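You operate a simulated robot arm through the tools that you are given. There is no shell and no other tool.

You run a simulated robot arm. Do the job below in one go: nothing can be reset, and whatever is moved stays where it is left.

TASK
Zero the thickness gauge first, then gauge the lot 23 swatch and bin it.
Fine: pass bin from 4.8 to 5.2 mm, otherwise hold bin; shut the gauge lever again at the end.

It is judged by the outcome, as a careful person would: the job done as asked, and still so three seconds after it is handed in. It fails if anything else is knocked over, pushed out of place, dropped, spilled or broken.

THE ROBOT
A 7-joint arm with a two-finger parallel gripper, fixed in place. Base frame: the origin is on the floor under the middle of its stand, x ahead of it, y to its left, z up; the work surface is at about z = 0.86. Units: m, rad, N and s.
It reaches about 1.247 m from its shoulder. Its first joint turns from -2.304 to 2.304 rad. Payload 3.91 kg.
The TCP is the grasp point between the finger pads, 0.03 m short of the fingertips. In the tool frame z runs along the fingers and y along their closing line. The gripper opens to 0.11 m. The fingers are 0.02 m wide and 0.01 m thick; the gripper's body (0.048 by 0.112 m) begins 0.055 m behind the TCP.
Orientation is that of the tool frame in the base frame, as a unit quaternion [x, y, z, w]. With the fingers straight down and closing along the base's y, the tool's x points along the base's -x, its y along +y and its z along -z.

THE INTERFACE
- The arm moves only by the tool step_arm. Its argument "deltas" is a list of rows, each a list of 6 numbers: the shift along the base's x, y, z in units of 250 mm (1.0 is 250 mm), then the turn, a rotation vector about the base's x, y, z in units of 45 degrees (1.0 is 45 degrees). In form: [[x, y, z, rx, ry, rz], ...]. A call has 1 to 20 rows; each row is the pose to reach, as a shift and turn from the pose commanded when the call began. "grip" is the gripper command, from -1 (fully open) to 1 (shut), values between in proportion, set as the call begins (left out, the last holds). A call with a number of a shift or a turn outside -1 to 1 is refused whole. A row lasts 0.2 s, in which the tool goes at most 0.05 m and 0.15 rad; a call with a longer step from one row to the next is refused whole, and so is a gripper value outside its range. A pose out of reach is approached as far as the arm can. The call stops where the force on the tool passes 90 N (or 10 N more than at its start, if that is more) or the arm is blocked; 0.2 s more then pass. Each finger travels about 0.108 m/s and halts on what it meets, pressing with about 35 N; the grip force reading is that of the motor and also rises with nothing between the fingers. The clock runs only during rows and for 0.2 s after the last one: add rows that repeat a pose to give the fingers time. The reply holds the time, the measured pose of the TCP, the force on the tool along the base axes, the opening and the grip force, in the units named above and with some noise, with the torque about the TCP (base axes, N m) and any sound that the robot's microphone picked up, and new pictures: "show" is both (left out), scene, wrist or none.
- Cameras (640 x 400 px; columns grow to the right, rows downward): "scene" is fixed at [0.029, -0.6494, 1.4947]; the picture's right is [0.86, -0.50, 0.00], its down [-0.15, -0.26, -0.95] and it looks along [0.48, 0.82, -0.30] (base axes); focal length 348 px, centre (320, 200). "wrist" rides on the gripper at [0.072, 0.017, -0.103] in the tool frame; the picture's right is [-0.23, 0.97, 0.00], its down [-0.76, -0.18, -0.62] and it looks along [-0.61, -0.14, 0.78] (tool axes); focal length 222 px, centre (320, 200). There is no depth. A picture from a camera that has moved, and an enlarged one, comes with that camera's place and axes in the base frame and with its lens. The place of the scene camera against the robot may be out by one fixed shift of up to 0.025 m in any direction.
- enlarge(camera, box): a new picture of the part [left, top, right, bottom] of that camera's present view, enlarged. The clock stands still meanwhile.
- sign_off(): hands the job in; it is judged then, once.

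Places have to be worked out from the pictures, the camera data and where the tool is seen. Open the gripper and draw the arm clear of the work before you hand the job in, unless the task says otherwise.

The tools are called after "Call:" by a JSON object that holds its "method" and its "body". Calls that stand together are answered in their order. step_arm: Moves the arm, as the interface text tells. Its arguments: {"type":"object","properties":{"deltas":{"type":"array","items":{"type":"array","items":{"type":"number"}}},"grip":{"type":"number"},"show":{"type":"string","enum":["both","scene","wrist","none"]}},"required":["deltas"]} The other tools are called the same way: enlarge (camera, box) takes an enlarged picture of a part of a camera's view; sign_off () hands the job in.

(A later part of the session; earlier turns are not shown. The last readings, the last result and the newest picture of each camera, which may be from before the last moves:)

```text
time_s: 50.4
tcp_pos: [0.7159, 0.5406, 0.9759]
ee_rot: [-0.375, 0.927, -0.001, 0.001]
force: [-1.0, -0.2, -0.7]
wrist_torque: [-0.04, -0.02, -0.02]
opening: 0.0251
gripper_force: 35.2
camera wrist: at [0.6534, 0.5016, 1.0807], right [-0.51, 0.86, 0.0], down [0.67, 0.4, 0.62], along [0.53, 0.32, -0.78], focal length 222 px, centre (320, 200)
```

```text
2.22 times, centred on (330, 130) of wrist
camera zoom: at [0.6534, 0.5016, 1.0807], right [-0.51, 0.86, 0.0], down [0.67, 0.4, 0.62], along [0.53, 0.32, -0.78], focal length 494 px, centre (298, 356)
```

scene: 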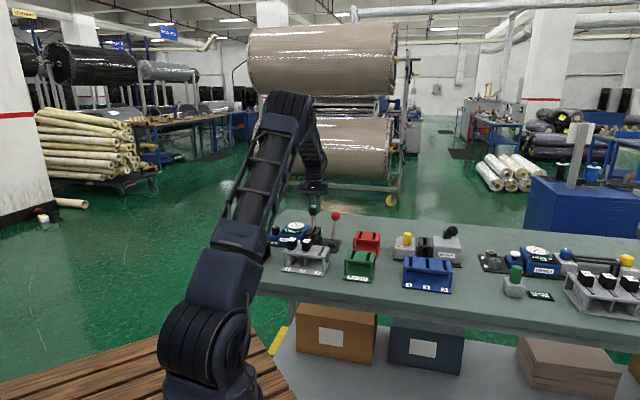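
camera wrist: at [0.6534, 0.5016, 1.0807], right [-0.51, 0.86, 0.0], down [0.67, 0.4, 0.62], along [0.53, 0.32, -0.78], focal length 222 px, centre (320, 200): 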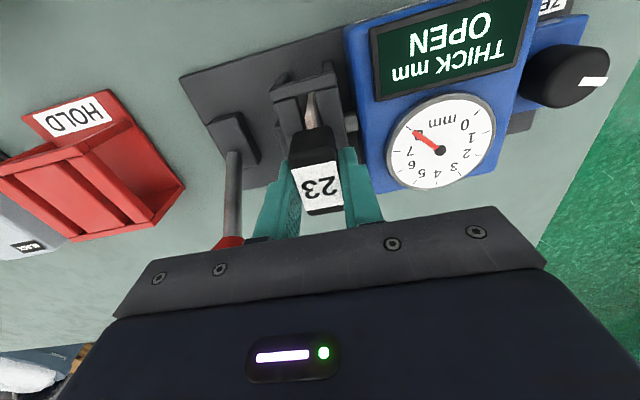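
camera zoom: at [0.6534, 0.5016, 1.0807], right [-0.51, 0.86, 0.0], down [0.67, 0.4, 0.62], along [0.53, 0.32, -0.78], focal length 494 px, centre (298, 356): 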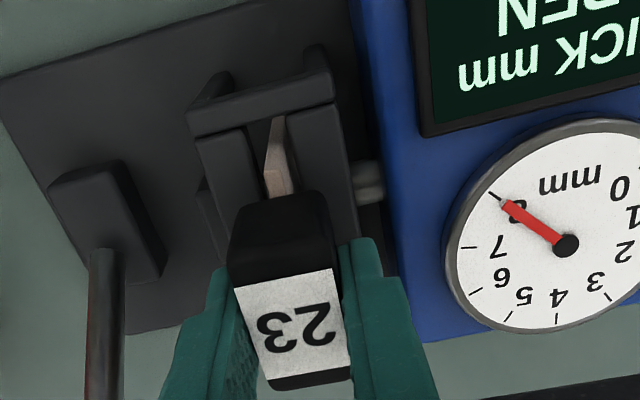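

The swatch passes freely between the bars with no force. I lower another 13 mm to z ≈ 0.963, the height it had in the rack.

Call:
{"method": "step_arm", "body": {"deltas": [[0, 0, -0.02, 0, 0, 0], [0, 0, -0.035, 0, 0, 0], [0, 0, -0.05, 0, 0, 0], [0, 0, -0.05, 0, 0, 0]], "show": "none"}}

Call:
{"method": "enlarge", "body": {"camera": "scene", "box": [280, 195, 350, 260]}}

Call:
{"method": "enlarge", "body": {"camera": "wrist", "box": [240, 40, 420, 220]}}

```text
time_s: 51.4
tcp_pos: [0.7171, 0.5415, 0.9627]
ee_rot: [-0.375, 0.927, 0.0, 0.0]
force: [0.3, -0.5, -1.4]
wrist_torque: [0.03, -0.01, -0.01]
opening: 0.025
gripper_force: 34.8
```

```text
6.15 times, centred on (315, 228) of scene
camera zoom: at [0.029, -0.6494, 1.4947], right [0.86, -0.5, 0.0], down [-0.15, -0.26, -0.95], along [0.48, 0.82, -0.3], focal length 2144 px, centre (351, 31)
```

zoom: 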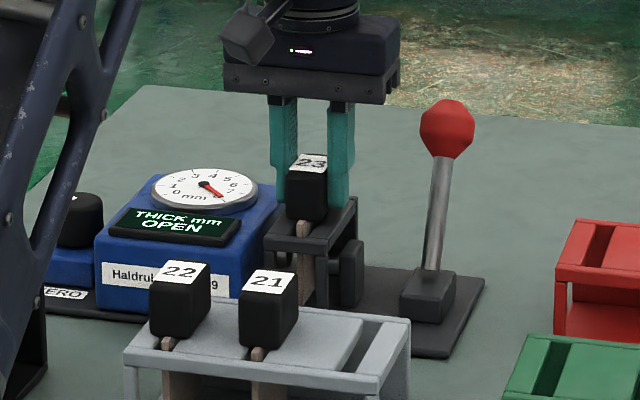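

```text
2.22 times, centred on (330, 130) of wrist
camera zoom: at [0.6534, 0.5018, 1.0678], right [-0.51, 0.86, 0.0], down [0.67, 0.4, 0.62], along [0.53, 0.32, -0.78], focal length 494 px, centre (298, 356)
```

zoom: 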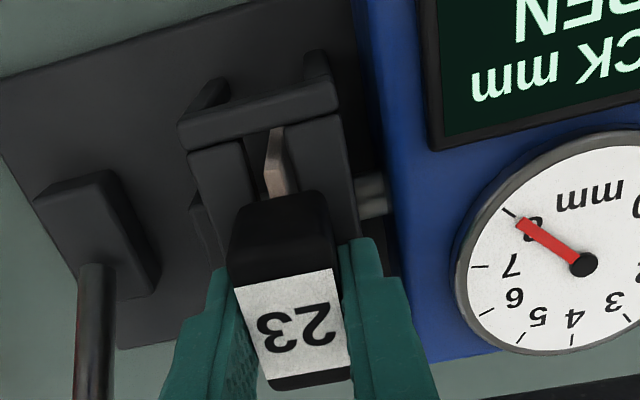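

No contact yet; the handle still sits a few mm higher than in the rack. I lower in 1.5 mm rows until it touches.

Call:
{"method": "step_arm", "body": {"deltas": [[0, 0, -0.006, 0, 0, 0], [0, 0, -0.012, 0, 0, 0], [0, 0, -0.016, 0, 0, 0], [0, 0, -0.016, 0, 0, 0]], "show": "none"}}

Call:
{"method": "enlarge", "body": {"camera": "scene", "box": [290, 205, 340, 255]}}

```text
time_s: 52.4
tcp_pos: [0.715, 0.5405, 0.9599]
ee_rot: [-0.376, 0.927, 0.0, 0.0]
force: [-1.7, -0.7, 13.6]
wrist_torque: [-0.15, 0.17, -0.01]
opening: 0.025
gripper_force: 35.0
```

```text
8.00 times, centred on (315, 230) of scene
camera zoom: at [0.029, -0.6494, 1.4947], right [0.86, -0.5, 0.0], down [-0.15, -0.26, -0.95], along [0.48, 0.82, -0.3], focal length 2787 px, centre (360, -40)
```

zoom: 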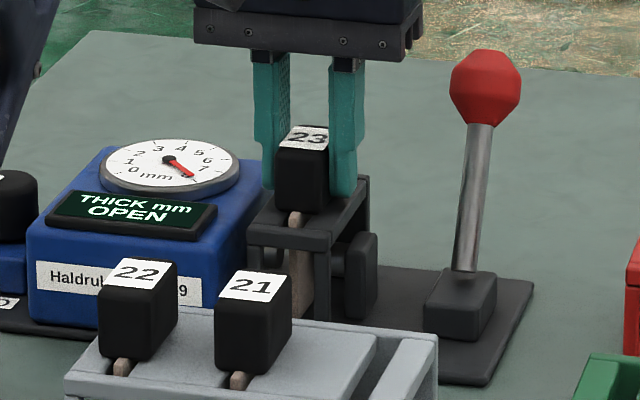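

Contact: 13.6 N upward at z ≈ 0.960, so the swatch is seated. I ease off, open the fingers just to 38 mm (keeping clear of the gauge body), and rise.

Call:
{"method": "step_arm", "body": {"deltas": [[0, 0, 0.003, 0, 0, 0], [0, 0, 0.003, 0, 0, 0]], "grip": 0.31, "show": "wrist"}}

Call:
{"method": "enlarge", "body": {"camera": "wrist", "box": [220, 70, 420, 240]}}

```text
time_s: 53.0
tcp_pos: [0.7159, 0.5398, 0.9598]
ee_rot: [-0.375, 0.927, 0.0, 0.0]
force: [-0.7, -0.1, -0.7]
wrist_torque: [0.02, 0.0, 0.02]
opening: 0.0382
gripper_force: 0.1
camera wrist: at [0.653, 0.5011, 1.0643], right [-0.51, 0.86, 0.0], down [0.67, 0.4, 0.62], along [0.53, 0.32, -0.78], focal length 222 px, centre (320, 200)
```

wrist: 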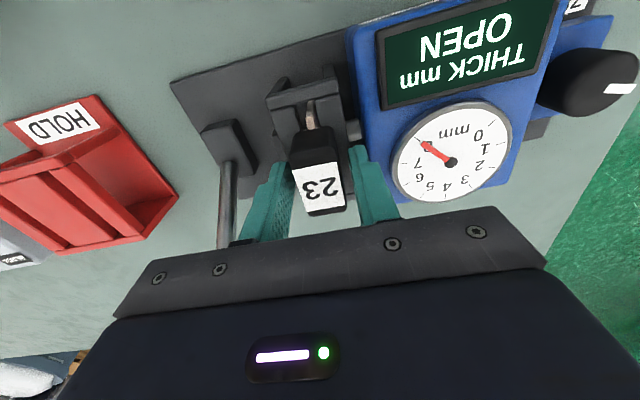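

```text
2.35 times, centred on (320, 155) of wrist
camera zoom: at [0.653, 0.5011, 1.0643], right [-0.51, 0.86, 0.0], down [0.67, 0.4, 0.62], along [0.53, 0.32, -0.78], focal length 523 px, centre (320, 306)
```

zoom: 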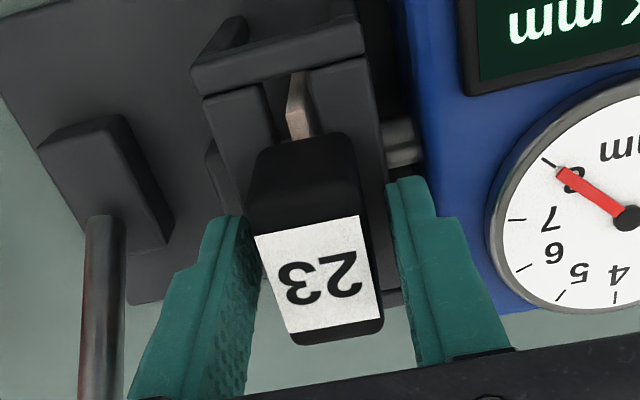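

The swatch stands in the slot on its own. I rise straight up and look back at it.

Call:
{"method": "step_arm", "body": {"deltas": [[0, 0, 0.08, 0, 0, 0], [0, 0, 0.2, 0, 0, 0], [0, 0, 0.35, 0, 0, 0], [0, 0, 0.5, 0, 0, 0], [0, 0, 0.64, 0, 0, 0], [0, 0, 0.64, 0, 0, 0]], "show": "wrist"}}

Call:
{"method": "enlarge", "body": {"camera": "wrist", "box": [220, 20, 420, 170]}}

Call:
{"method": "enlarge", "body": {"camera": "scene", "box": [290, 205, 350, 255]}}

```text
time_s: 54.4
tcp_pos: [0.7155, 0.5389, 1.1181]
ee_rot: [-0.375, 0.927, 0.0, 0.0]
force: [-0.9, -0.2, -0.1]
wrist_torque: [-0.03, -0.02, 0.0]
opening: 0.0379
gripper_force: 0.1
camera wrist: at [0.6528, 0.5011, 1.2222], right [-0.51, 0.86, 0.0], down [0.67, 0.4, 0.62], along [0.53, 0.32, -0.78], focal length 222 px, centre (320, 200)
```

wrist: 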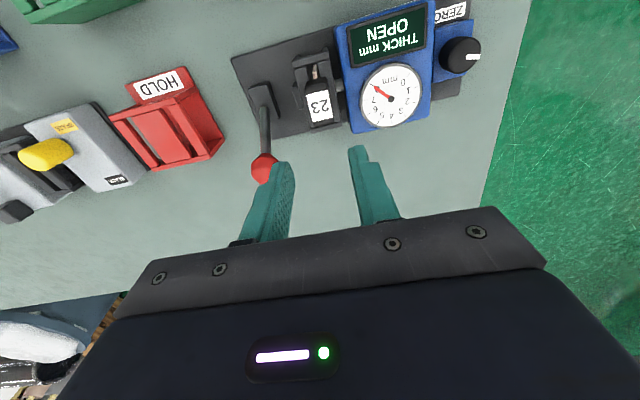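

```text
2.67 times, centred on (320, 95) of wrist
camera zoom: at [0.6528, 0.5011, 1.2222], right [-0.51, 0.86, 0.0], down [0.67, 0.4, 0.62], along [0.53, 0.32, -0.78], focal length 592 px, centre (320, 480)
```

zoom: 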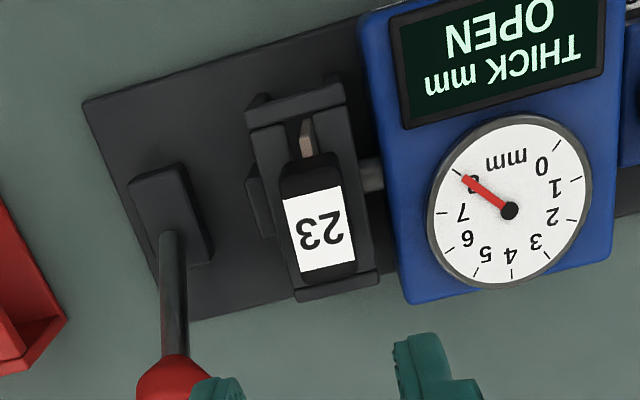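

```text
8.00 times, centred on (320, 230) of scene
camera zoom: at [0.029, -0.6494, 1.4947], right [0.86, -0.5, 0.0], down [-0.15, -0.26, -0.95], along [0.48, 0.82, -0.3], focal length 2787 px, centre (320, -40)
```

zoom: 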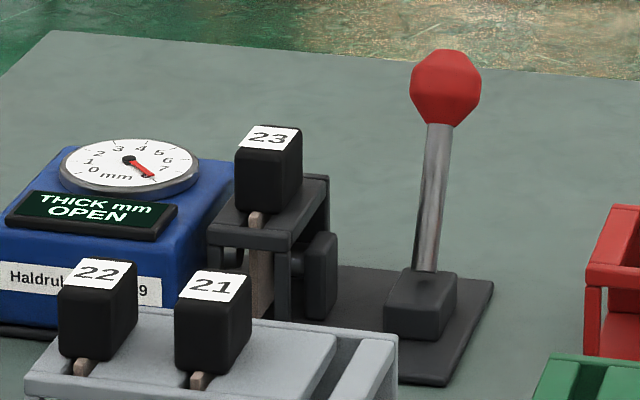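

Swatch 23 is seated upright in the gauge slot. Now I move above the ball in its open position (≈(0.8145, 0.522)) with fingers opened to about 65 mm.

Call:
{"method": "step_arm", "body": {"deltas": [[0.1, -0.017, 0, 0, 0, 0.022], [0.2, -0.034, 0, 0, 0, 0.022], [0.3, -0.051, 0, 0, 0, 0.022], [0.396, -0.068, 0, 0, 0, 0.022], [0.396, -0.068, 0, 0, 0, 0.022]], "grip": -0.2, "show": "wrist"}}

```text
time_s: 55.6
tcp_pos: [0.815, 0.5236, 1.1197]
ee_rot: [-0.383, 0.924, 0.0, -0.001]
force: [-0.1, 0.0, -0.7]
wrist_torque: [-0.02, 0.0, -0.01]
opening: 0.066
gripper_force: 0.0
camera wrist: at [0.7534, 0.4829, 1.2236], right [-0.53, 0.85, 0.0], down [0.66, 0.41, 0.62], along [0.53, 0.33, -0.78], focal length 222 px, centre (320, 200)
```

wrist: 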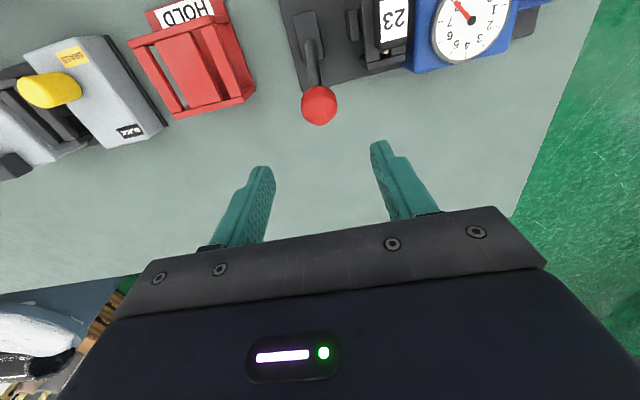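

The ball is right under, about 3 mm toward −v. I descend around it with that trim and close.

Call:
{"method": "step_arm", "body": {"deltas": [[-0.006, -0.007, -0.15, 0, 0, 0], [-0.006, -0.007, -0.3, 0, 0, 0], [-0.006, -0.007, -0.45, 0, 0, 0], [-0.006, -0.007, -0.54, 0, 0, 0], [-0.006, -0.007, -0.592, 0, 0, 0], [-0.006, -0.007, -0.592, 0, 0, 0]], "show": "wrist"}}

Call:
{"method": "step_arm", "body": {"deltas": [[0, 0, 0, 0, 0, 0], [0, 0, 0, 0, 0, 0]], "grip": 1, "show": "wrist"}}

```text
time_s: 57.0
tcp_pos: [0.8133, 0.5225, 0.9702]
ee_rot: [-0.382, 0.924, 0.0, 0.0]
force: [-0.3, 0.2, 0.1]
wrist_torque: [0.03, -0.02, 0.01]
opening: 0.0661
gripper_force: 0.0
camera wrist: at [0.7512, 0.4818, 1.0749], right [-0.53, 0.85, 0.0], down [0.66, 0.41, 0.62], along [0.53, 0.33, -0.78], focal length 222 px, centre (320, 200)
```

wrist: 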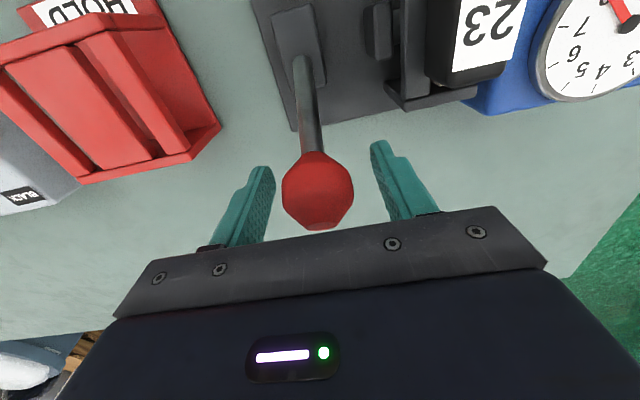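

```text
time_s: 57.6
tcp_pos: [0.8147, 0.522, 0.9703]
ee_rot: [-0.384, 0.924, 0.0, 0.0]
force: [2.4, -2.7, -0.7]
wrist_torque: [0.04, -0.05, -0.04]
opening: 0.0369
gripper_force: 44.9
camera wrist: at [0.7515, 0.4815, 1.0749], right [-0.53, 0.85, 0.0], down [0.66, 0.41, 0.62], along [0.53, 0.33, -0.78], focal length 222 px, centre (320, 200)
```

wrist: 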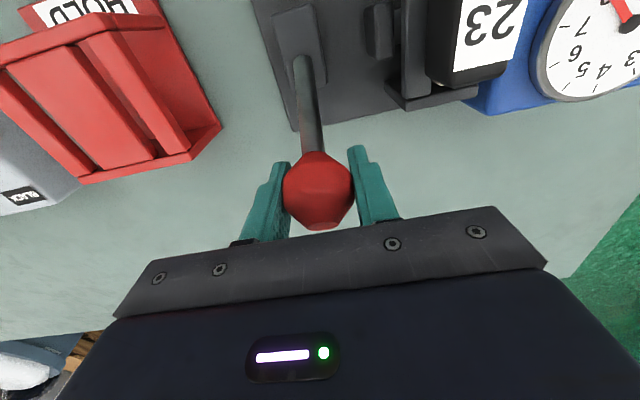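

Ball gripped cleanly. I bring the lever back over its arc, first past vertical.

Call:
{"method": "step_arm", "body": {"deltas": [[-0.0331, -0.0331, 0.028, 0, 0, 0], [-0.0656, -0.0656, 0.048, 0, 0, 0], [-0.0981, -0.0981, 0.0624, 0, 0, 0], [-0.1307, -0.1307, 0.0716, 0, 0, 0], [-0.1632, -0.1632, 0.076, 0, 0, 0], [-0.1957, -0.1957, 0.075, 0, 0, 0], [-0.2283, -0.2283, 0.0694, 0, 0, 0]], "show": "wrist"}}

```text
time_s: 59.2
tcp_pos: [0.7557, 0.4647, 0.9873]
ee_rot: [-0.383, 0.924, 0.0, 0.0]
force: [19.9, 3.6, -29.3]
wrist_torque: [0.82, -0.84, 0.08]
opening: 0.0374
gripper_force: 45.1
camera wrist: at [0.6952, 0.4251, 1.0924], right [-0.53, 0.85, 0.0], down [0.66, 0.41, 0.62], along [0.53, 0.33, -0.78], focal length 222 px, centre (320, 200)
```

wrist: 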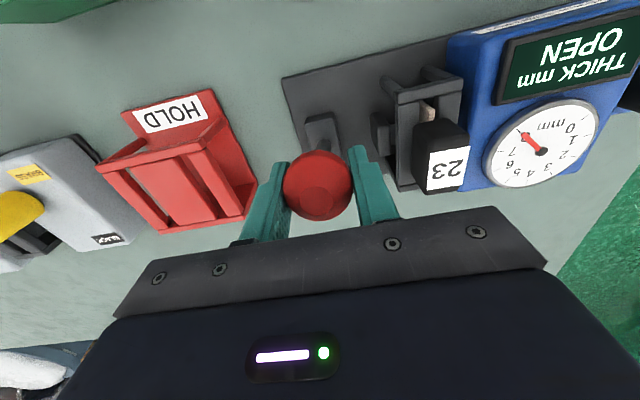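

Past vertical with moderate loads, still OPEN. I trim 1.2 mm lower and complete the closing stroke.

Call:
{"method": "step_arm", "body": {"deltas": [[-0.016, -0.016, -0.009, 0, 0, 0], [-0.0325, -0.0325, -0.0156, 0, 0, 0], [-0.049, -0.049, -0.023, 0, 0, 0], [-0.065, -0.065, -0.0318, 0, 0, 0], [-0.08, -0.08, -0.042, 0, 0, 0], [-0.0962, -0.0962, -0.0532, 0, 0, 0], [-0.0962, -0.0962, -0.0532, 0, 0, 0]]}}

Call:
{"method": "enlarge", "body": {"camera": "scene", "box": [270, 205, 350, 260]}}

Call:
{"method": "enlarge", "body": {"camera": "wrist", "box": [360, 30, 640, 220]}}

```text
time_s: 60.8
tcp_pos: [0.735, 0.4421, 0.9752]
ee_rot: [-0.384, 0.923, 0.001, 0.003]
force: [49.3, 25.4, 9.5]
wrist_torque: [0.23, -0.3, 0.13]
opening: 0.0371
gripper_force: 45.1
camera wrist: at [0.6723, 0.4023, 1.0809], right [-0.53, 0.85, 0.0], down [0.66, 0.41, 0.63], along [0.53, 0.33, -0.78], focal length 222 px, centre (320, 200)
```

scene: 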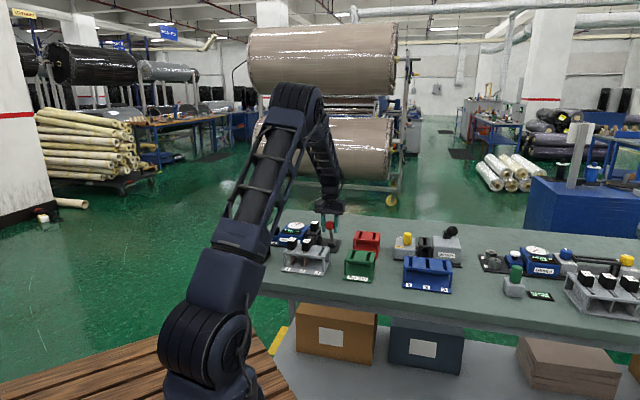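
wrist: 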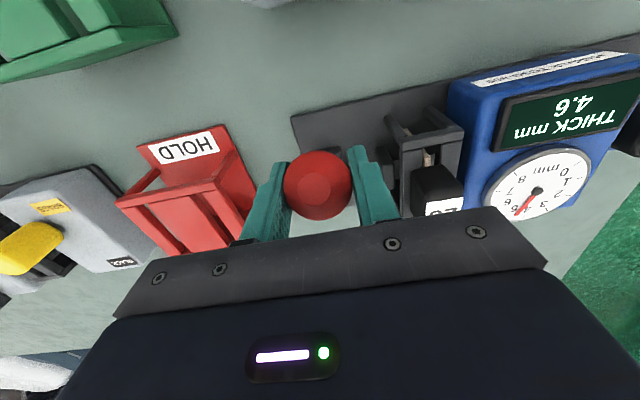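

```text
7.27 times, centred on (310, 232) of scene
camera zoom: at [0.029, -0.6494, 1.4947], right [0.86, -0.5, 0.0], down [-0.15, -0.26, -0.95], along [0.48, 0.82, -0.3], focal length 2533 px, centre (393, -36)
```

zoom: 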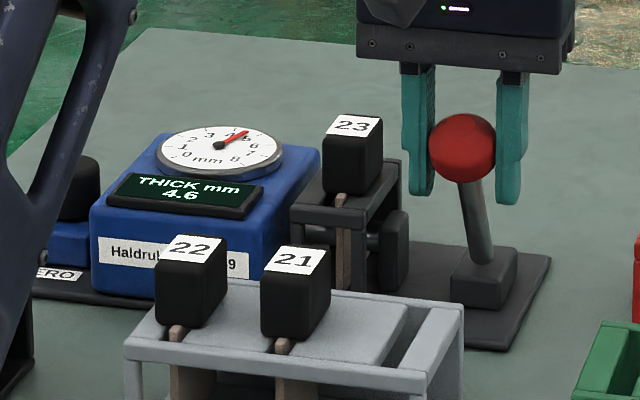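

```text
2.11 times, centred on (500, 125) of wrist
camera zoom: at [0.6723, 0.4023, 1.0809], right [-0.53, 0.85, 0.0], down [0.66, 0.41, 0.63], along [0.53, 0.33, -0.78], focal length 468 px, centre (-59, 358)
```

zoom: 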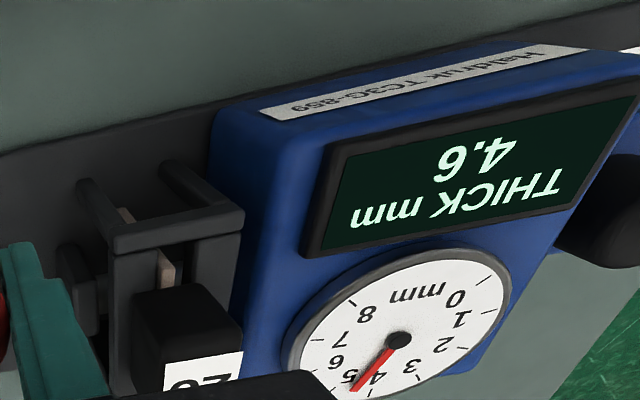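

The lever is at its shut stop (52 N back) and the gauge reads 4.6 — outside 4.8–5.2, so HOLD. I relieve the load on the lever and confirm the reading is steady.

Call:
{"method": "step_arm", "body": {"deltas": [[0.008, 0.006, 0.002, 0, 0, 0], [0.008, 0.006, 0.002, 0, 0, 0], [0.008, 0.006, 0.002, 0, 0, 0], [0.008, 0.006, 0.002, 0, 0, 0]], "show": "none"}}

Call:
{"method": "enlarge", "body": {"camera": "scene", "box": [270, 215, 320, 255]}}

```text
time_s: 61.8
tcp_pos: [0.7354, 0.4427, 0.9765]
ee_rot: [-0.384, 0.923, 0.0, 0.0]
force: [34.1, 3.7, 27.3]
wrist_torque: [-0.1, 0.0, 0.11]
opening: 0.0371
gripper_force: 44.8
```

```text
10.00 times, centred on (295, 235) of scene
camera zoom: at [0.029, -0.6494, 1.4947], right [0.86, -0.5, 0.0], down [-0.15, -0.26, -0.95], along [0.48, 0.82, -0.3], focal length 3483 px, centre (570, -150)
```

zoom: 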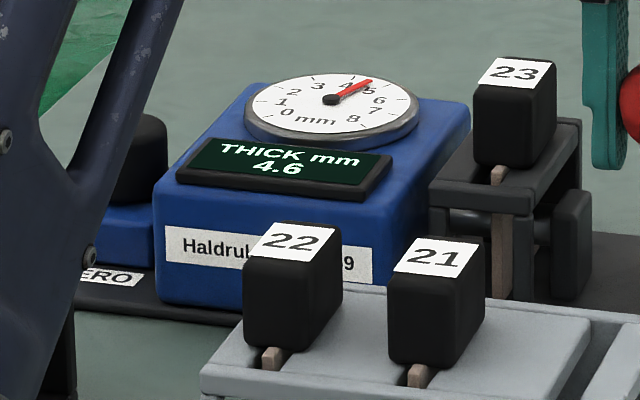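

Steady at 4.6 mm → HOLD bin. I open the lever again along the same arc.

Call:
{"method": "step_arm", "body": {"deltas": [[0.0327, 0.0267, 0.0218, 0, 0, 0], [0.0666, 0.0606, 0.0378, 0, 0, 0], [0.1006, 0.0946, 0.0464, 0, 0, 0], [0.1345, 0.1285, 0.0498, 0, 0, 0], [0.1685, 0.1625, 0.048, 0, 0, 0], [0.2024, 0.1964, 0.042, 0, 0, 0], [0.2363, 0.2303, 0.03, 0, 0, 0], [0.2703, 0.2643, 0.0124, 0, 0, 0], [0.2986, 0.2926, -0.0076, 0, 0, 0]], "show": "wrist"}}

```text
time_s: 63.8
tcp_pos: [0.808, 0.5172, 0.976]
ee_rot: [-0.385, 0.923, 0.0, 0.001]
force: [-15.1, 15.7, 17.9]
wrist_torque: [-0.55, 0.72, -0.08]
opening: 0.0373
gripper_force: 45.0
camera wrist: at [0.7465, 0.476, 1.0807], right [-0.53, 0.85, 0.0], down [0.66, 0.41, 0.62], along [0.53, 0.33, -0.78], focal length 222 px, centre (320, 200)
```

wrist: 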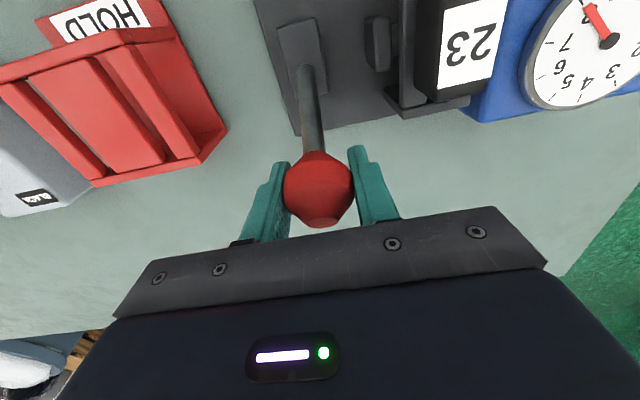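

Lever nearly at the open stop. I push the last 7 mm, then release and lift off.

Call:
{"method": "step_arm", "body": {"deltas": [[0.01, 0.011, -0.008, 0, 0, 0], [0.019, 0.021, -0.014, 0, 0, 0], [0.019, 0.021, -0.014, 0, 0, 0]], "show": "none"}}

Call:
{"method": "step_arm", "body": {"deltas": [[-0.003, -0.003, 0.003, 0, 0, 0], [-0.003, -0.003, 0.003, 0, 0, 0], [-0.003, -0.003, 0.1, 0, 0, 0], [-0.003, -0.003, 0.25, 0, 0, 0], [-0.003, -0.003, 0.42, 0, 0, 0], [-0.003, -0.003, 0.6, 0, 0, 0], [-0.003, -0.003, 0.6, 0, 0, 0]], "grip": -0.2}}

Call:
{"method": "enlarge", "body": {"camera": "scene", "box": [270, 205, 350, 260]}}

```text
time_s: 64.6
tcp_pos: [0.8128, 0.522, 0.9722]
ee_rot: [-0.384, 0.923, 0.001, 0.001]
force: [-22.7, 14.7, 19.7]
wrist_torque: [-0.08, 0.08, -0.09]
opening: 0.0372
gripper_force: 45.5
```

```text
time_s: 66.2
tcp_pos: [0.8107, 0.5179, 1.1229]
ee_rot: [-0.383, 0.924, 0.0, 0.0]
force: [-0.5, 0.2, 0.0]
wrist_torque: [0.02, 0.02, 0.01]
opening: 0.0659
gripper_force: 0.1
camera wrist: at [0.7495, 0.4779, 1.2271], right [-0.53, 0.85, 0.0], down [0.66, 0.41, 0.62], along [0.53, 0.33, -0.78], focal length 222 px, centre (320, 200)
```

scene: 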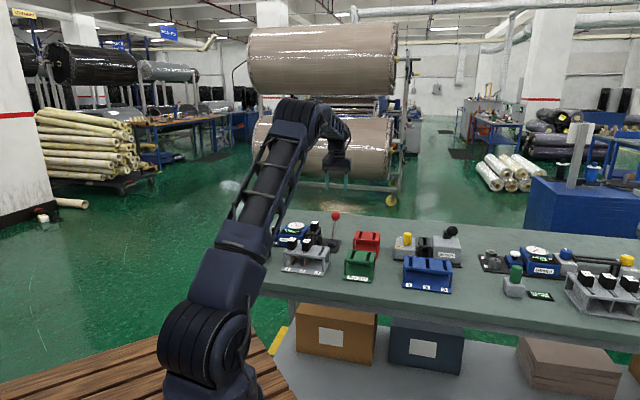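
wrist: 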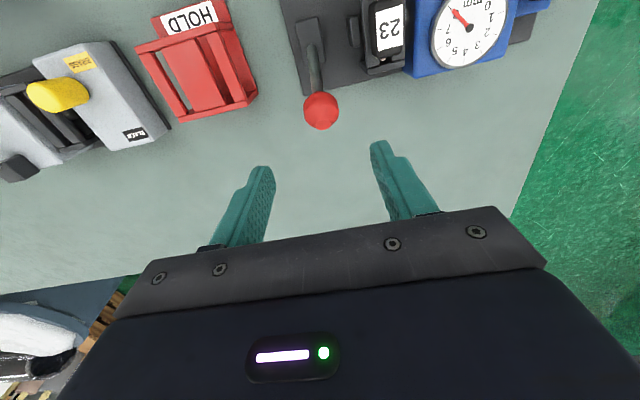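

```text
7.27 times, centred on (310, 232) of scene
camera zoom: at [0.029, -0.6494, 1.4947], right [0.86, -0.5, 0.0], down [-0.15, -0.26, -0.95], along [0.48, 0.82, -0.3], focal length 2533 px, centre (393, -36)
```

zoom: 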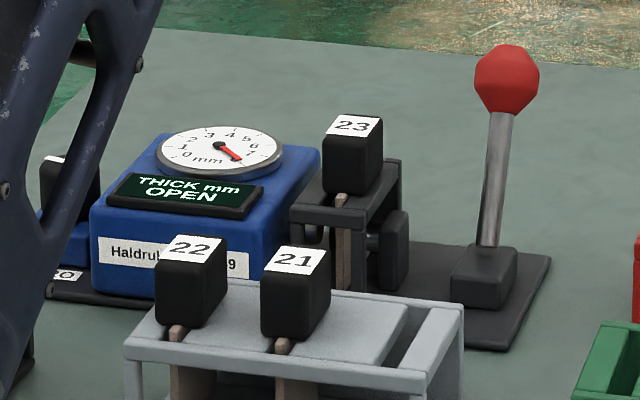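

The lever is open again and swatch 23 still stands in the slot. I go back above its handle.

Call:
{"method": "step_arm", "body": {"deltas": [[-0.1, 0.022, 0, 0, 0, -0.01], [-0.2, 0.043, 0, 0, 0, -0.02], [-0.3, 0.065, 0, 0, 0, -0.02], [-0.381, 0.0864, 0, 0, 0, -0.02], [-0.381, 0.0864, -0.1, 0, 0, -0.02], [-0.381, 0.0864, -0.2, 0, 0, -0.02], [-0.381, 0.0864, -0.3, 0, 0, -0.02], [-0.381, 0.0864, -0.3, 0, 0, -0.02]], "grip": 0.25, "show": "wrist"}}

Call:
{"method": "enlarge", "body": {"camera": "wrist", "box": [220, 40, 420, 220]}}

```text
time_s: 68.0
tcp_pos: [0.7183, 0.542, 1.0459]
ee_rot: [-0.376, 0.927, 0.0, 0.0]
force: [-0.2, -0.7, 0.5]
wrist_torque: [0.03, -0.03, 0.0]
opening: 0.0413
gripper_force: 0.1
camera wrist: at [0.6558, 0.5023, 1.1496], right [-0.52, 0.86, 0.0], down [0.67, 0.4, 0.62], along [0.53, 0.32, -0.78], focal length 222 px, centre (320, 200)
```

wrist: 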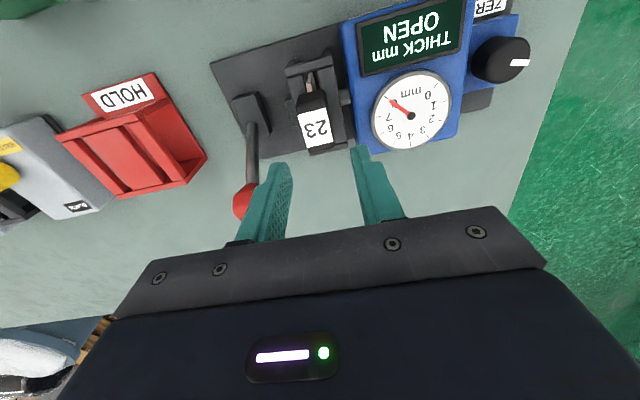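

```text
2.22 times, centred on (320, 130) of wrist
camera zoom: at [0.6558, 0.5023, 1.1496], right [-0.52, 0.86, 0.0], down [0.67, 0.4, 0.62], along [0.53, 0.32, -0.78], focal length 494 px, centre (320, 356)
```

zoom: 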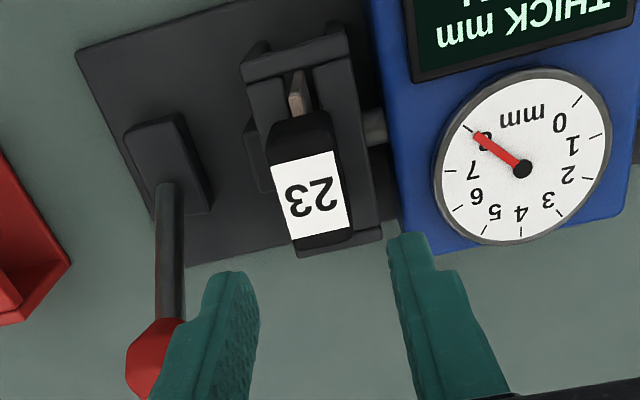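

Clamping moved the handle about 4 mm toward +u; its top now centres at ≈(0.719, 0.537). I trim to that and descend around the handle.

Call:
{"method": "step_arm", "body": {"deltas": [[0.003, -0.0196, -0.08, 0, 0, 0], [0.003, -0.0196, -0.17, 0, 0, 0], [0.003, -0.0196, -0.25, 0, 0, 0], [0.003, -0.0196, -0.31, 0, 0, 0], [0.003, -0.0196, -0.342, 0, 0, 0], [0.003, -0.0196, -0.342, 0, 0, 0]], "show": "wrist"}}

Call:
{"method": "enlarge", "body": {"camera": "wrist", "box": [220, 70, 420, 240]}}

Call:
{"method": "enlarge", "body": {"camera": "scene", "box": [280, 200, 345, 255]}}

```text
time_s: 69.4
tcp_pos: [0.7172, 0.5373, 0.9613]
ee_rot: [-0.377, 0.926, 0.0, 0.0]
force: [0.4, -0.7, 0.1]
wrist_torque: [-0.05, -0.04, -0.03]
opening: 0.0409
gripper_force: 0.0
camera wrist: at [0.6547, 0.4981, 1.0655], right [-0.52, 0.86, 0.0], down [0.67, 0.4, 0.62], along [0.53, 0.32, -0.78], focal length 222 px, centre (320, 200)
```

wrist: 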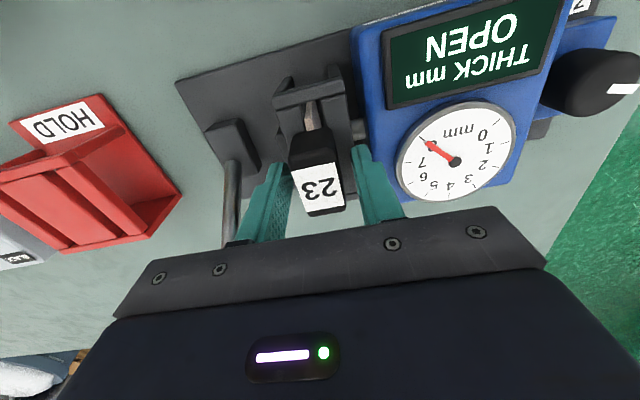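

```text
2.35 times, centred on (320, 155) of wrist
camera zoom: at [0.6547, 0.4981, 1.0655], right [-0.52, 0.86, 0.0], down [0.67, 0.4, 0.62], along [0.53, 0.32, -0.78], focal length 523 px, centre (320, 306)
```

zoom: 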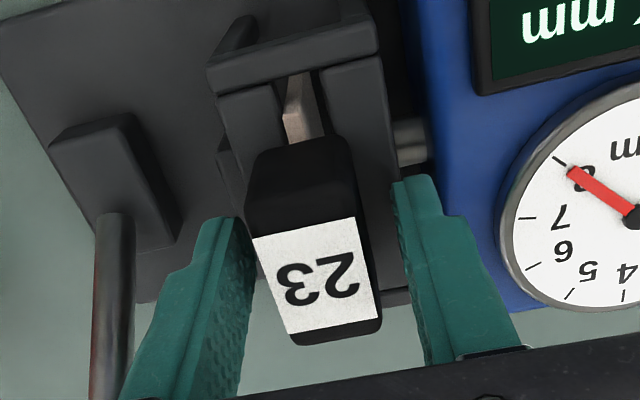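

```text
7.27 times, centred on (312, 228) of scene
camera zoom: at [0.029, -0.6494, 1.4947], right [0.86, -0.5, 0.0], down [-0.15, -0.26, -0.95], along [0.48, 0.82, -0.3], focal length 2533 px, centre (374, 0)
```

zoom: 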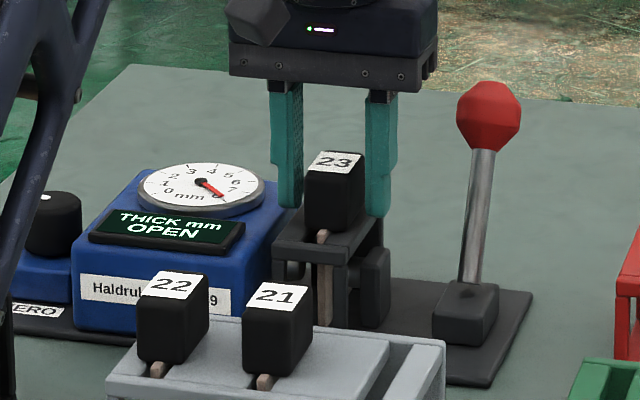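

The handle is between the fingers. I grip it and lift straight up out of the slot.

Call:
{"method": "step_arm", "body": {"deltas": [[0, 0, 0, 0, 0, 0], [0, 0, 0, 0, 0, 0]], "grip": 1, "show": "none"}}

Call:
{"method": "step_arm", "body": {"deltas": [[0, 0, 0.03, 0, 0, 0], [0, 0, 0.08, 0, 0, 0], [0, 0, 0.15, 0, 0, 0], [0, 0, 0.25, 0, 0, 0], [0, 0, 0.37, 0, 0, 0], [0, 0, 0.5, 0, 0, 0], [0, 0, 0.64, 0, 0, 0], [0, 0, 0.64, 0, 0, 0]]}}

```text
time_s: 70.0
tcp_pos: [0.7177, 0.5371, 0.9607]
ee_rot: [-0.376, 0.927, 0.0, 0.0]
force: [-0.5, -0.2, 0.4]
wrist_torque: [-0.05, -0.01, 0.0]
opening: 0.0251
gripper_force: 35.2
```

```text
time_s: 71.8
tcp_pos: [0.7161, 0.5358, 1.1206]
ee_rot: [-0.375, 0.927, 0.0, 0.0]
force: [-0.2, 0.3, -0.5]
wrist_torque: [0.02, 0.0, -0.01]
opening: 0.0251
gripper_force: 34.8
camera wrist: at [0.654, 0.4972, 1.2255], right [-0.52, 0.86, 0.0], down [0.67, 0.4, 0.62], along [0.53, 0.32, -0.78], focal length 222 px, centre (320, 200)
```

scene: 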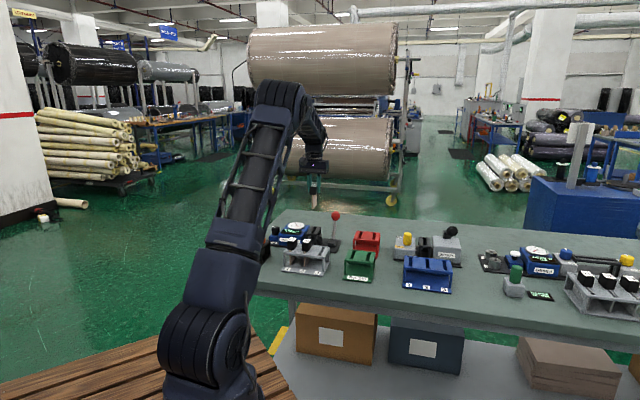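
wrist: 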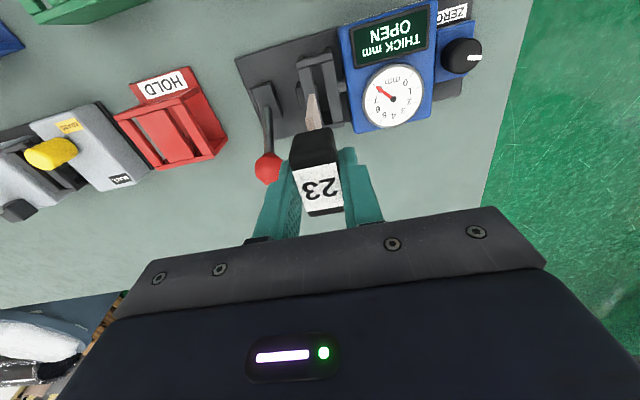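

Swatch 23 is free of the gauge. I carry it at z ≈ 1.14 over the lever to a hover above the HOLD bin's left slot (≈(0.846, 0.387)) for a look.

Call:
{"method": "step_arm", "body": {"deltas": [[0.05, -0.06, 0.08, 0, 0, 0], [0.13, -0.15, 0.08, 0, 0, 0], [0.22, -0.25, 0.08, 0, 0, 0], [0.31, -0.355, 0.08, 0, 0, 0], [0.4, -0.455, 0.08, 0, 0, 0], [0.48, -0.55, 0.08, 0, 0, 0.02], [0.521, -0.596, 0.08, 0, 0, 0.02], [0.521, -0.596, 0.08, 0, 0, 0.02]]}}

Call:
{"method": "enlarge", "body": {"camera": "wrist", "box": [200, 40, 400, 220]}}

Call:
{"method": "enlarge", "body": {"camera": "scene", "box": [310, 175, 410, 285]}}

```text
time_s: 73.6
tcp_pos: [0.849, 0.3865, 1.1404]
ee_rot: [-0.384, 0.924, 0.0, 0.0]
force: [-0.8, -0.5, -0.8]
wrist_torque: [0.01, 0.01, 0.0]
opening: 0.0254
gripper_force: 35.0
camera wrist: at [0.7871, 0.3477, 1.2443], right [-0.53, 0.85, 0.0], down [0.66, 0.41, 0.62], along [0.53, 0.33, -0.78], focal length 222 px, centre (320, 200)
```

scene: 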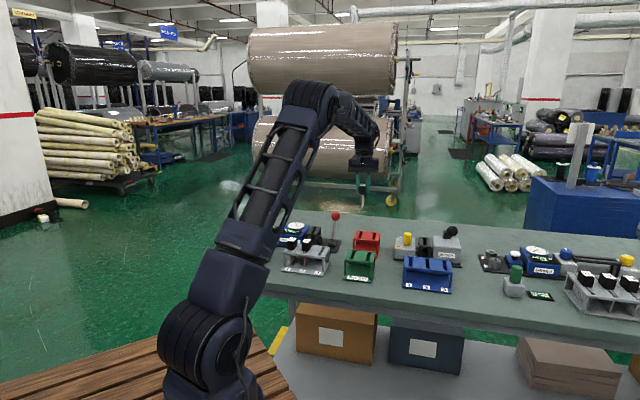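
wrist: 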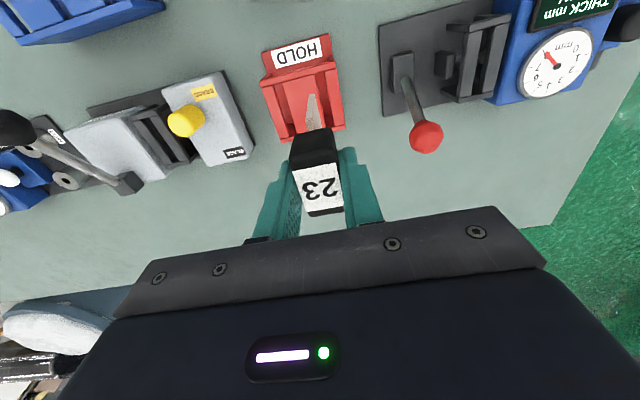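

```text
2.22 times, centred on (300, 130) of wrist
camera zoom: at [0.7871, 0.3477, 1.2443], right [-0.53, 0.85, 0.0], down [0.66, 0.41, 0.62], along [0.53, 0.33, -0.78], focal length 494 px, centre (364, 356)
```

zoom: 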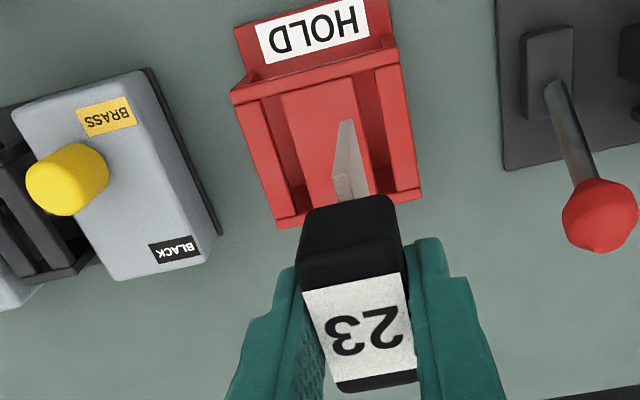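

```text
3.64 times, centred on (360, 230) of scene
camera zoom: at [0.029, -0.6494, 1.4947], right [0.86, -0.5, 0.0], down [-0.15, -0.26, -0.95], along [0.48, 0.82, -0.3], focal length 1267 px, centre (174, 91)
```

zoom: 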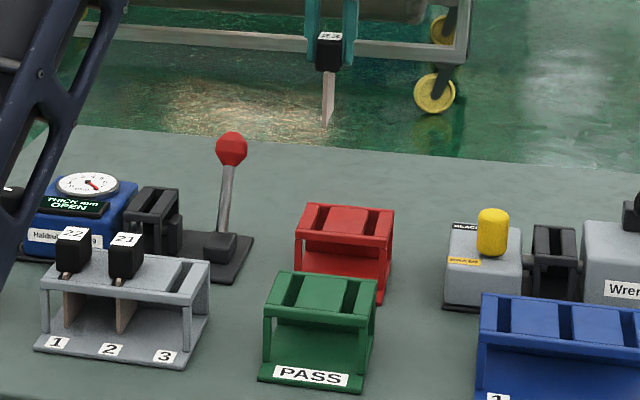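

I enlarge the HOLD bin more to measure its left slot precisely.

Call:
{"method": "enlarge", "body": {"camera": "wrist", "box": [255, 30, 355, 150]}}

```text
3.33 times, centred on (305, 90) of wrist
camera zoom: at [0.7871, 0.3477, 1.2443], right [-0.53, 0.85, 0.0], down [0.66, 0.41, 0.62], along [0.53, 0.33, -0.78], focal length 740 px, centre (370, 567)
```

zoom: 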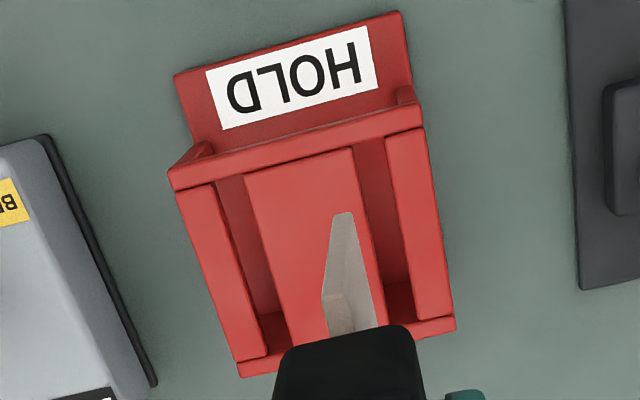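

Left slot centre works out to u≈0.3225, v≈0.888 with 13 mm width, top ≈0.92. I shift (+7, +13.4 mm), yaw −1°, and lower until the swatch bottom is just above the bin.

Call:
{"method": "step_arm", "body": {"deltas": [[0.028, 0.0534, 0, 0, 0, -0.022], [0.028, 0.0534, -0.1, 0, 0, -0.022], [0.028, 0.0534, -0.2, 0, 0, -0.022], [0.028, 0.0534, -0.32, 0, 0, -0.022], [0.028, 0.0534, -0.42, 0, 0, -0.022], [0.028, 0.0534, -0.42, 0, 0, -0.022]]}}

Call:
{"method": "enlarge", "body": {"camera": "wrist", "box": [240, 40, 400, 220]}}

Call:
{"method": "enlarge", "body": {"camera": "scene", "box": [330, 200, 400, 280]}}

```text
time_s: 75.0
tcp_pos: [0.8552, 0.4005, 1.0351]
ee_rot: [-0.376, 0.927, 0.0, 0.0]
force: [-0.3, -0.6, -0.3]
wrist_torque: [0.01, -0.02, -0.03]
opening: 0.0252
gripper_force: 35.3
camera wrist: at [0.7932, 0.3622, 1.1395], right [-0.51, 0.86, 0.0], down [0.67, 0.4, 0.62], along [0.53, 0.32, -0.78], focal length 222 px, centre (320, 200)
```

scene: 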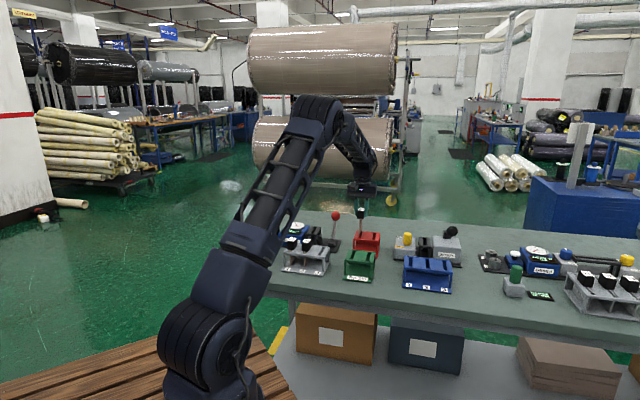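
wrist: 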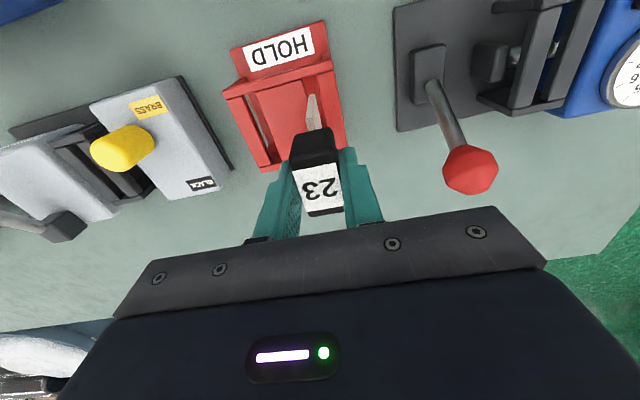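

```text
2.22 times, centred on (320, 130) of wrist
camera zoom: at [0.7932, 0.3622, 1.1395], right [-0.51, 0.86, 0.0], down [0.67, 0.4, 0.62], along [0.53, 0.32, -0.78], focal length 494 px, centre (320, 356)
```

zoom: 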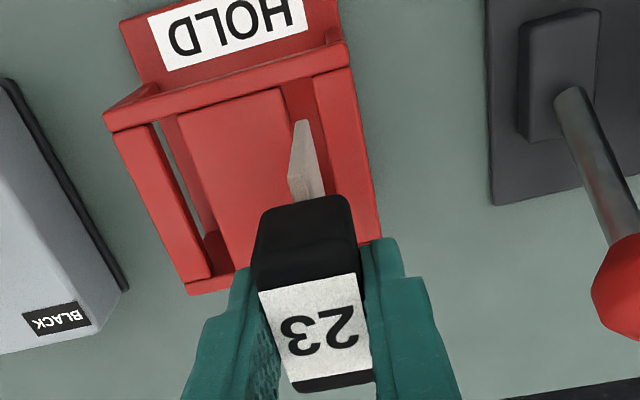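

```text
5.00 times, centred on (365, 240) of scene
camera zoom: at [0.029, -0.6494, 1.4947], right [0.86, -0.5, 0.0], down [-0.15, -0.26, -0.95], along [0.48, 0.82, -0.3], focal length 1742 px, centre (95, 0)
```

zoom: 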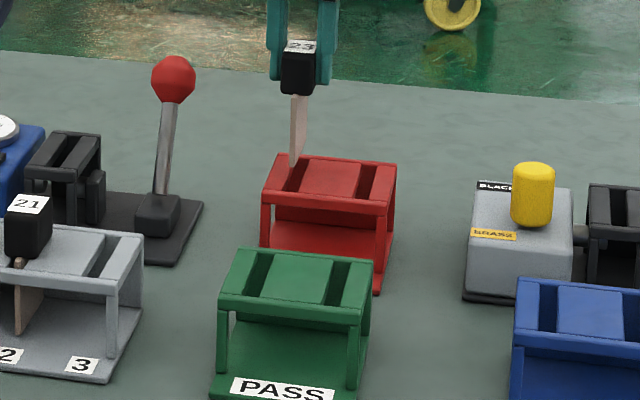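

Swatch (u≈0.322) and slot (u≈0.322) line up within about 0.5 mm. I lower 35 mm into the slot.

Call:
{"method": "step_arm", "body": {"deltas": [[0, 0, -0.03, 0, 0, 0], [0, 0, -0.06, 0, 0, 0], [0, 0, -0.1, 0, 0, 0], [0, 0, -0.14, 0, 0, 0], [0, 0, -0.14, 0, 0, 0]], "show": "wrist"}}

Call:
{"method": "enlarge", "body": {"camera": "wrist", "box": [240, 40, 400, 220]}}

Call:
{"method": "enlarge", "body": {"camera": "scene", "box": [330, 200, 400, 280]}}

```text
time_s: 76.2
tcp_pos: [0.854, 0.4013, 1.0006]
ee_rot: [-0.376, 0.927, 0.0, -0.001]
force: [0.6, -0.9, -0.9]
wrist_torque: [-0.05, -0.01, 0.02]
opening: 0.0251
gripper_force: 35.0
camera wrist: at [0.7921, 0.3627, 1.1052], right [-0.51, 0.86, 0.0], down [0.67, 0.4, 0.62], along [0.53, 0.32, -0.78], focal length 222 px, centre (320, 200)
```

wrist: 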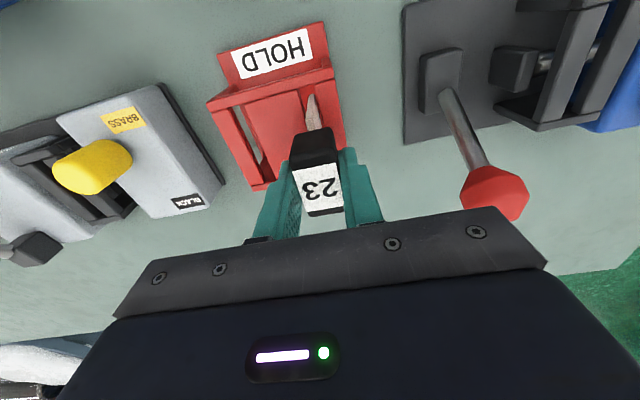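

```text
2.22 times, centred on (320, 130) of wrist
camera zoom: at [0.7921, 0.3627, 1.1052], right [-0.51, 0.86, 0.0], down [0.67, 0.4, 0.62], along [0.53, 0.32, -0.78], focal length 494 px, centre (320, 356)
```

zoom: 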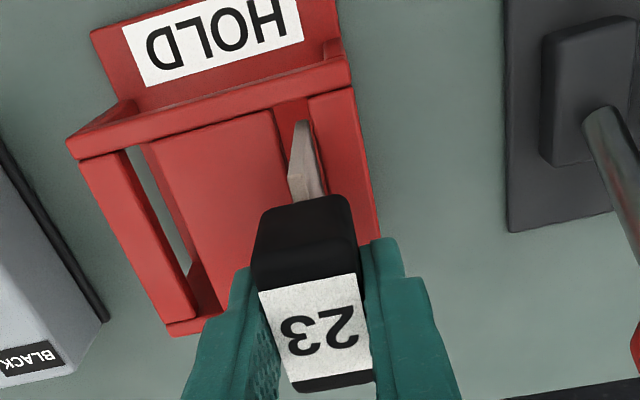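

```text
5.00 times, centred on (365, 240) of scene
camera zoom: at [0.029, -0.6494, 1.4947], right [0.86, -0.5, 0.0], down [-0.15, -0.26, -0.95], along [0.48, 0.82, -0.3], focal length 1742 px, centre (95, 0)
```

zoom: 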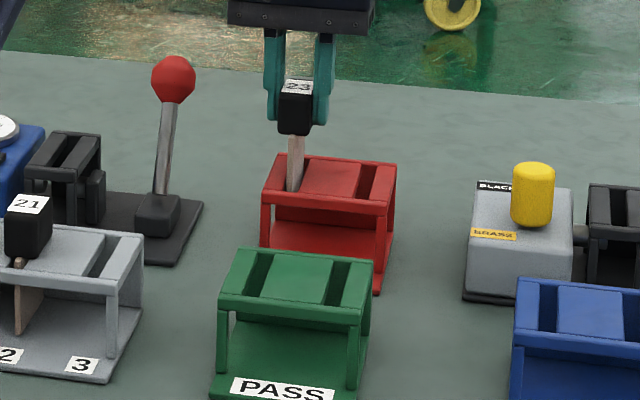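

The swatch is going into the left slot cleanly, no force. I lower another 33 mm.

Call:
{"method": "step_arm", "body": {"deltas": [[0, 0, -0.03, 0, 0, 0], [0, 0, -0.06, 0, 0, 0], [0, 0, -0.09, 0, 0, 0], [0, 0, -0.115, 0, 0, 0], [0, 0, -0.135, 0, 0, 0], [0, 0, -0.135, 0, 0, 0]], "show": "wrist"}}

Call:
{"method": "enlarge", "body": {"camera": "scene", "box": [330, 200, 400, 280]}}

```text
time_s: 77.6
tcp_pos: [0.8565, 0.4009, 0.9663]
ee_rot: [-0.376, 0.926, 0.0, 0.0]
force: [-0.4, -1.3, -0.6]
wrist_torque: [0.03, -0.02, 0.01]
opening: 0.0254
gripper_force: 34.6
camera wrist: at [0.793, 0.3621, 1.0711], right [-0.51, 0.86, 0.0], down [0.67, 0.4, 0.62], along [0.53, 0.32, -0.78], focal length 222 px, centre (320, 200)
```

wrist: 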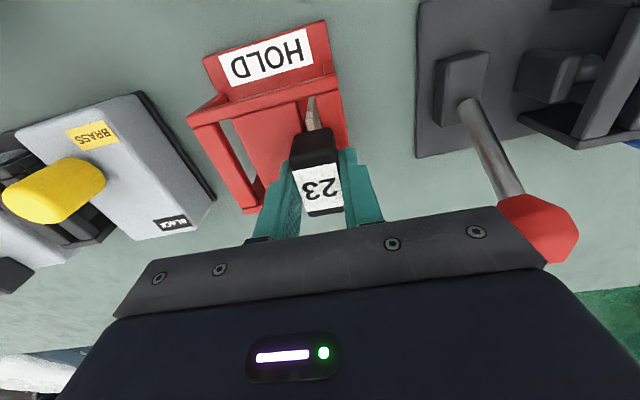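

```text
5.00 times, centred on (365, 240) of scene
camera zoom: at [0.029, -0.6494, 1.4947], right [0.86, -0.5, 0.0], down [-0.15, -0.26, -0.95], along [0.48, 0.82, -0.3], focal length 1742 px, centre (95, 0)
```

zoom: 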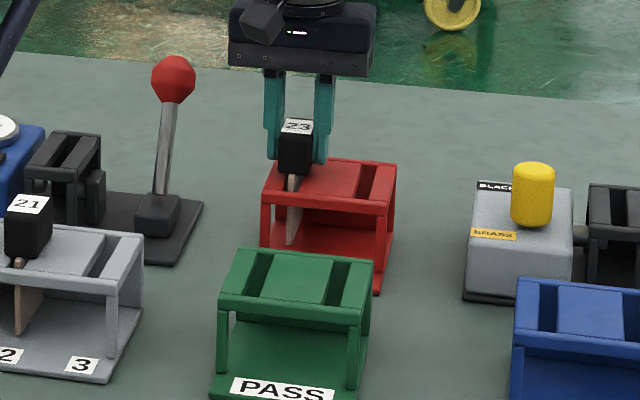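

Almost seated, no force yet. I lower in small rows until it touches.

Call:
{"method": "step_arm", "body": {"deltas": [[0, 0, -0.006, 0, 0, 0], [0, 0, -0.012, 0, 0, 0], [0, 0, -0.018, 0, 0, 0], [0, 0, -0.024, 0, 0, 0], [0, 0, -0.024, 0, 0, 0]], "show": "none"}}

Call:
{"method": "enlarge", "body": {"camera": "scene", "box": [340, 210, 390, 270]}}

```text
time_s: 78.8
tcp_pos: [0.8562, 0.4006, 0.9607]
ee_rot: [-0.376, 0.927, 0.0, 0.001]
force: [-2.3, -0.4, 7.4]
wrist_torque: [0.02, 0.0, -0.02]
opening: 0.0252
gripper_force: 35.1
```

```text
6.67 times, centred on (365, 240) of scene
camera zoom: at [0.029, -0.6494, 1.4947], right [0.86, -0.5, 0.0], down [-0.15, -0.26, -0.95], along [0.48, 0.82, -0.3], focal length 2322 px, centre (20, -67)
```

zoom: 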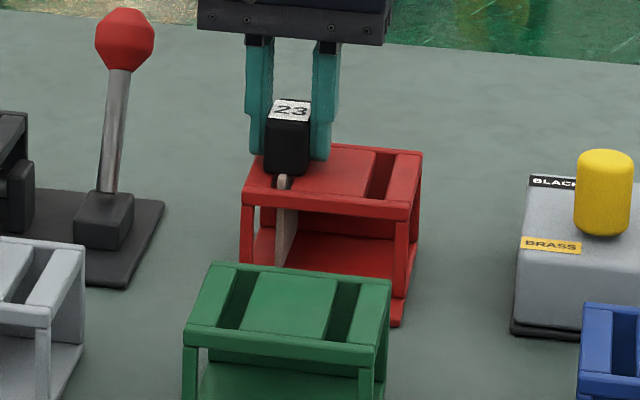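

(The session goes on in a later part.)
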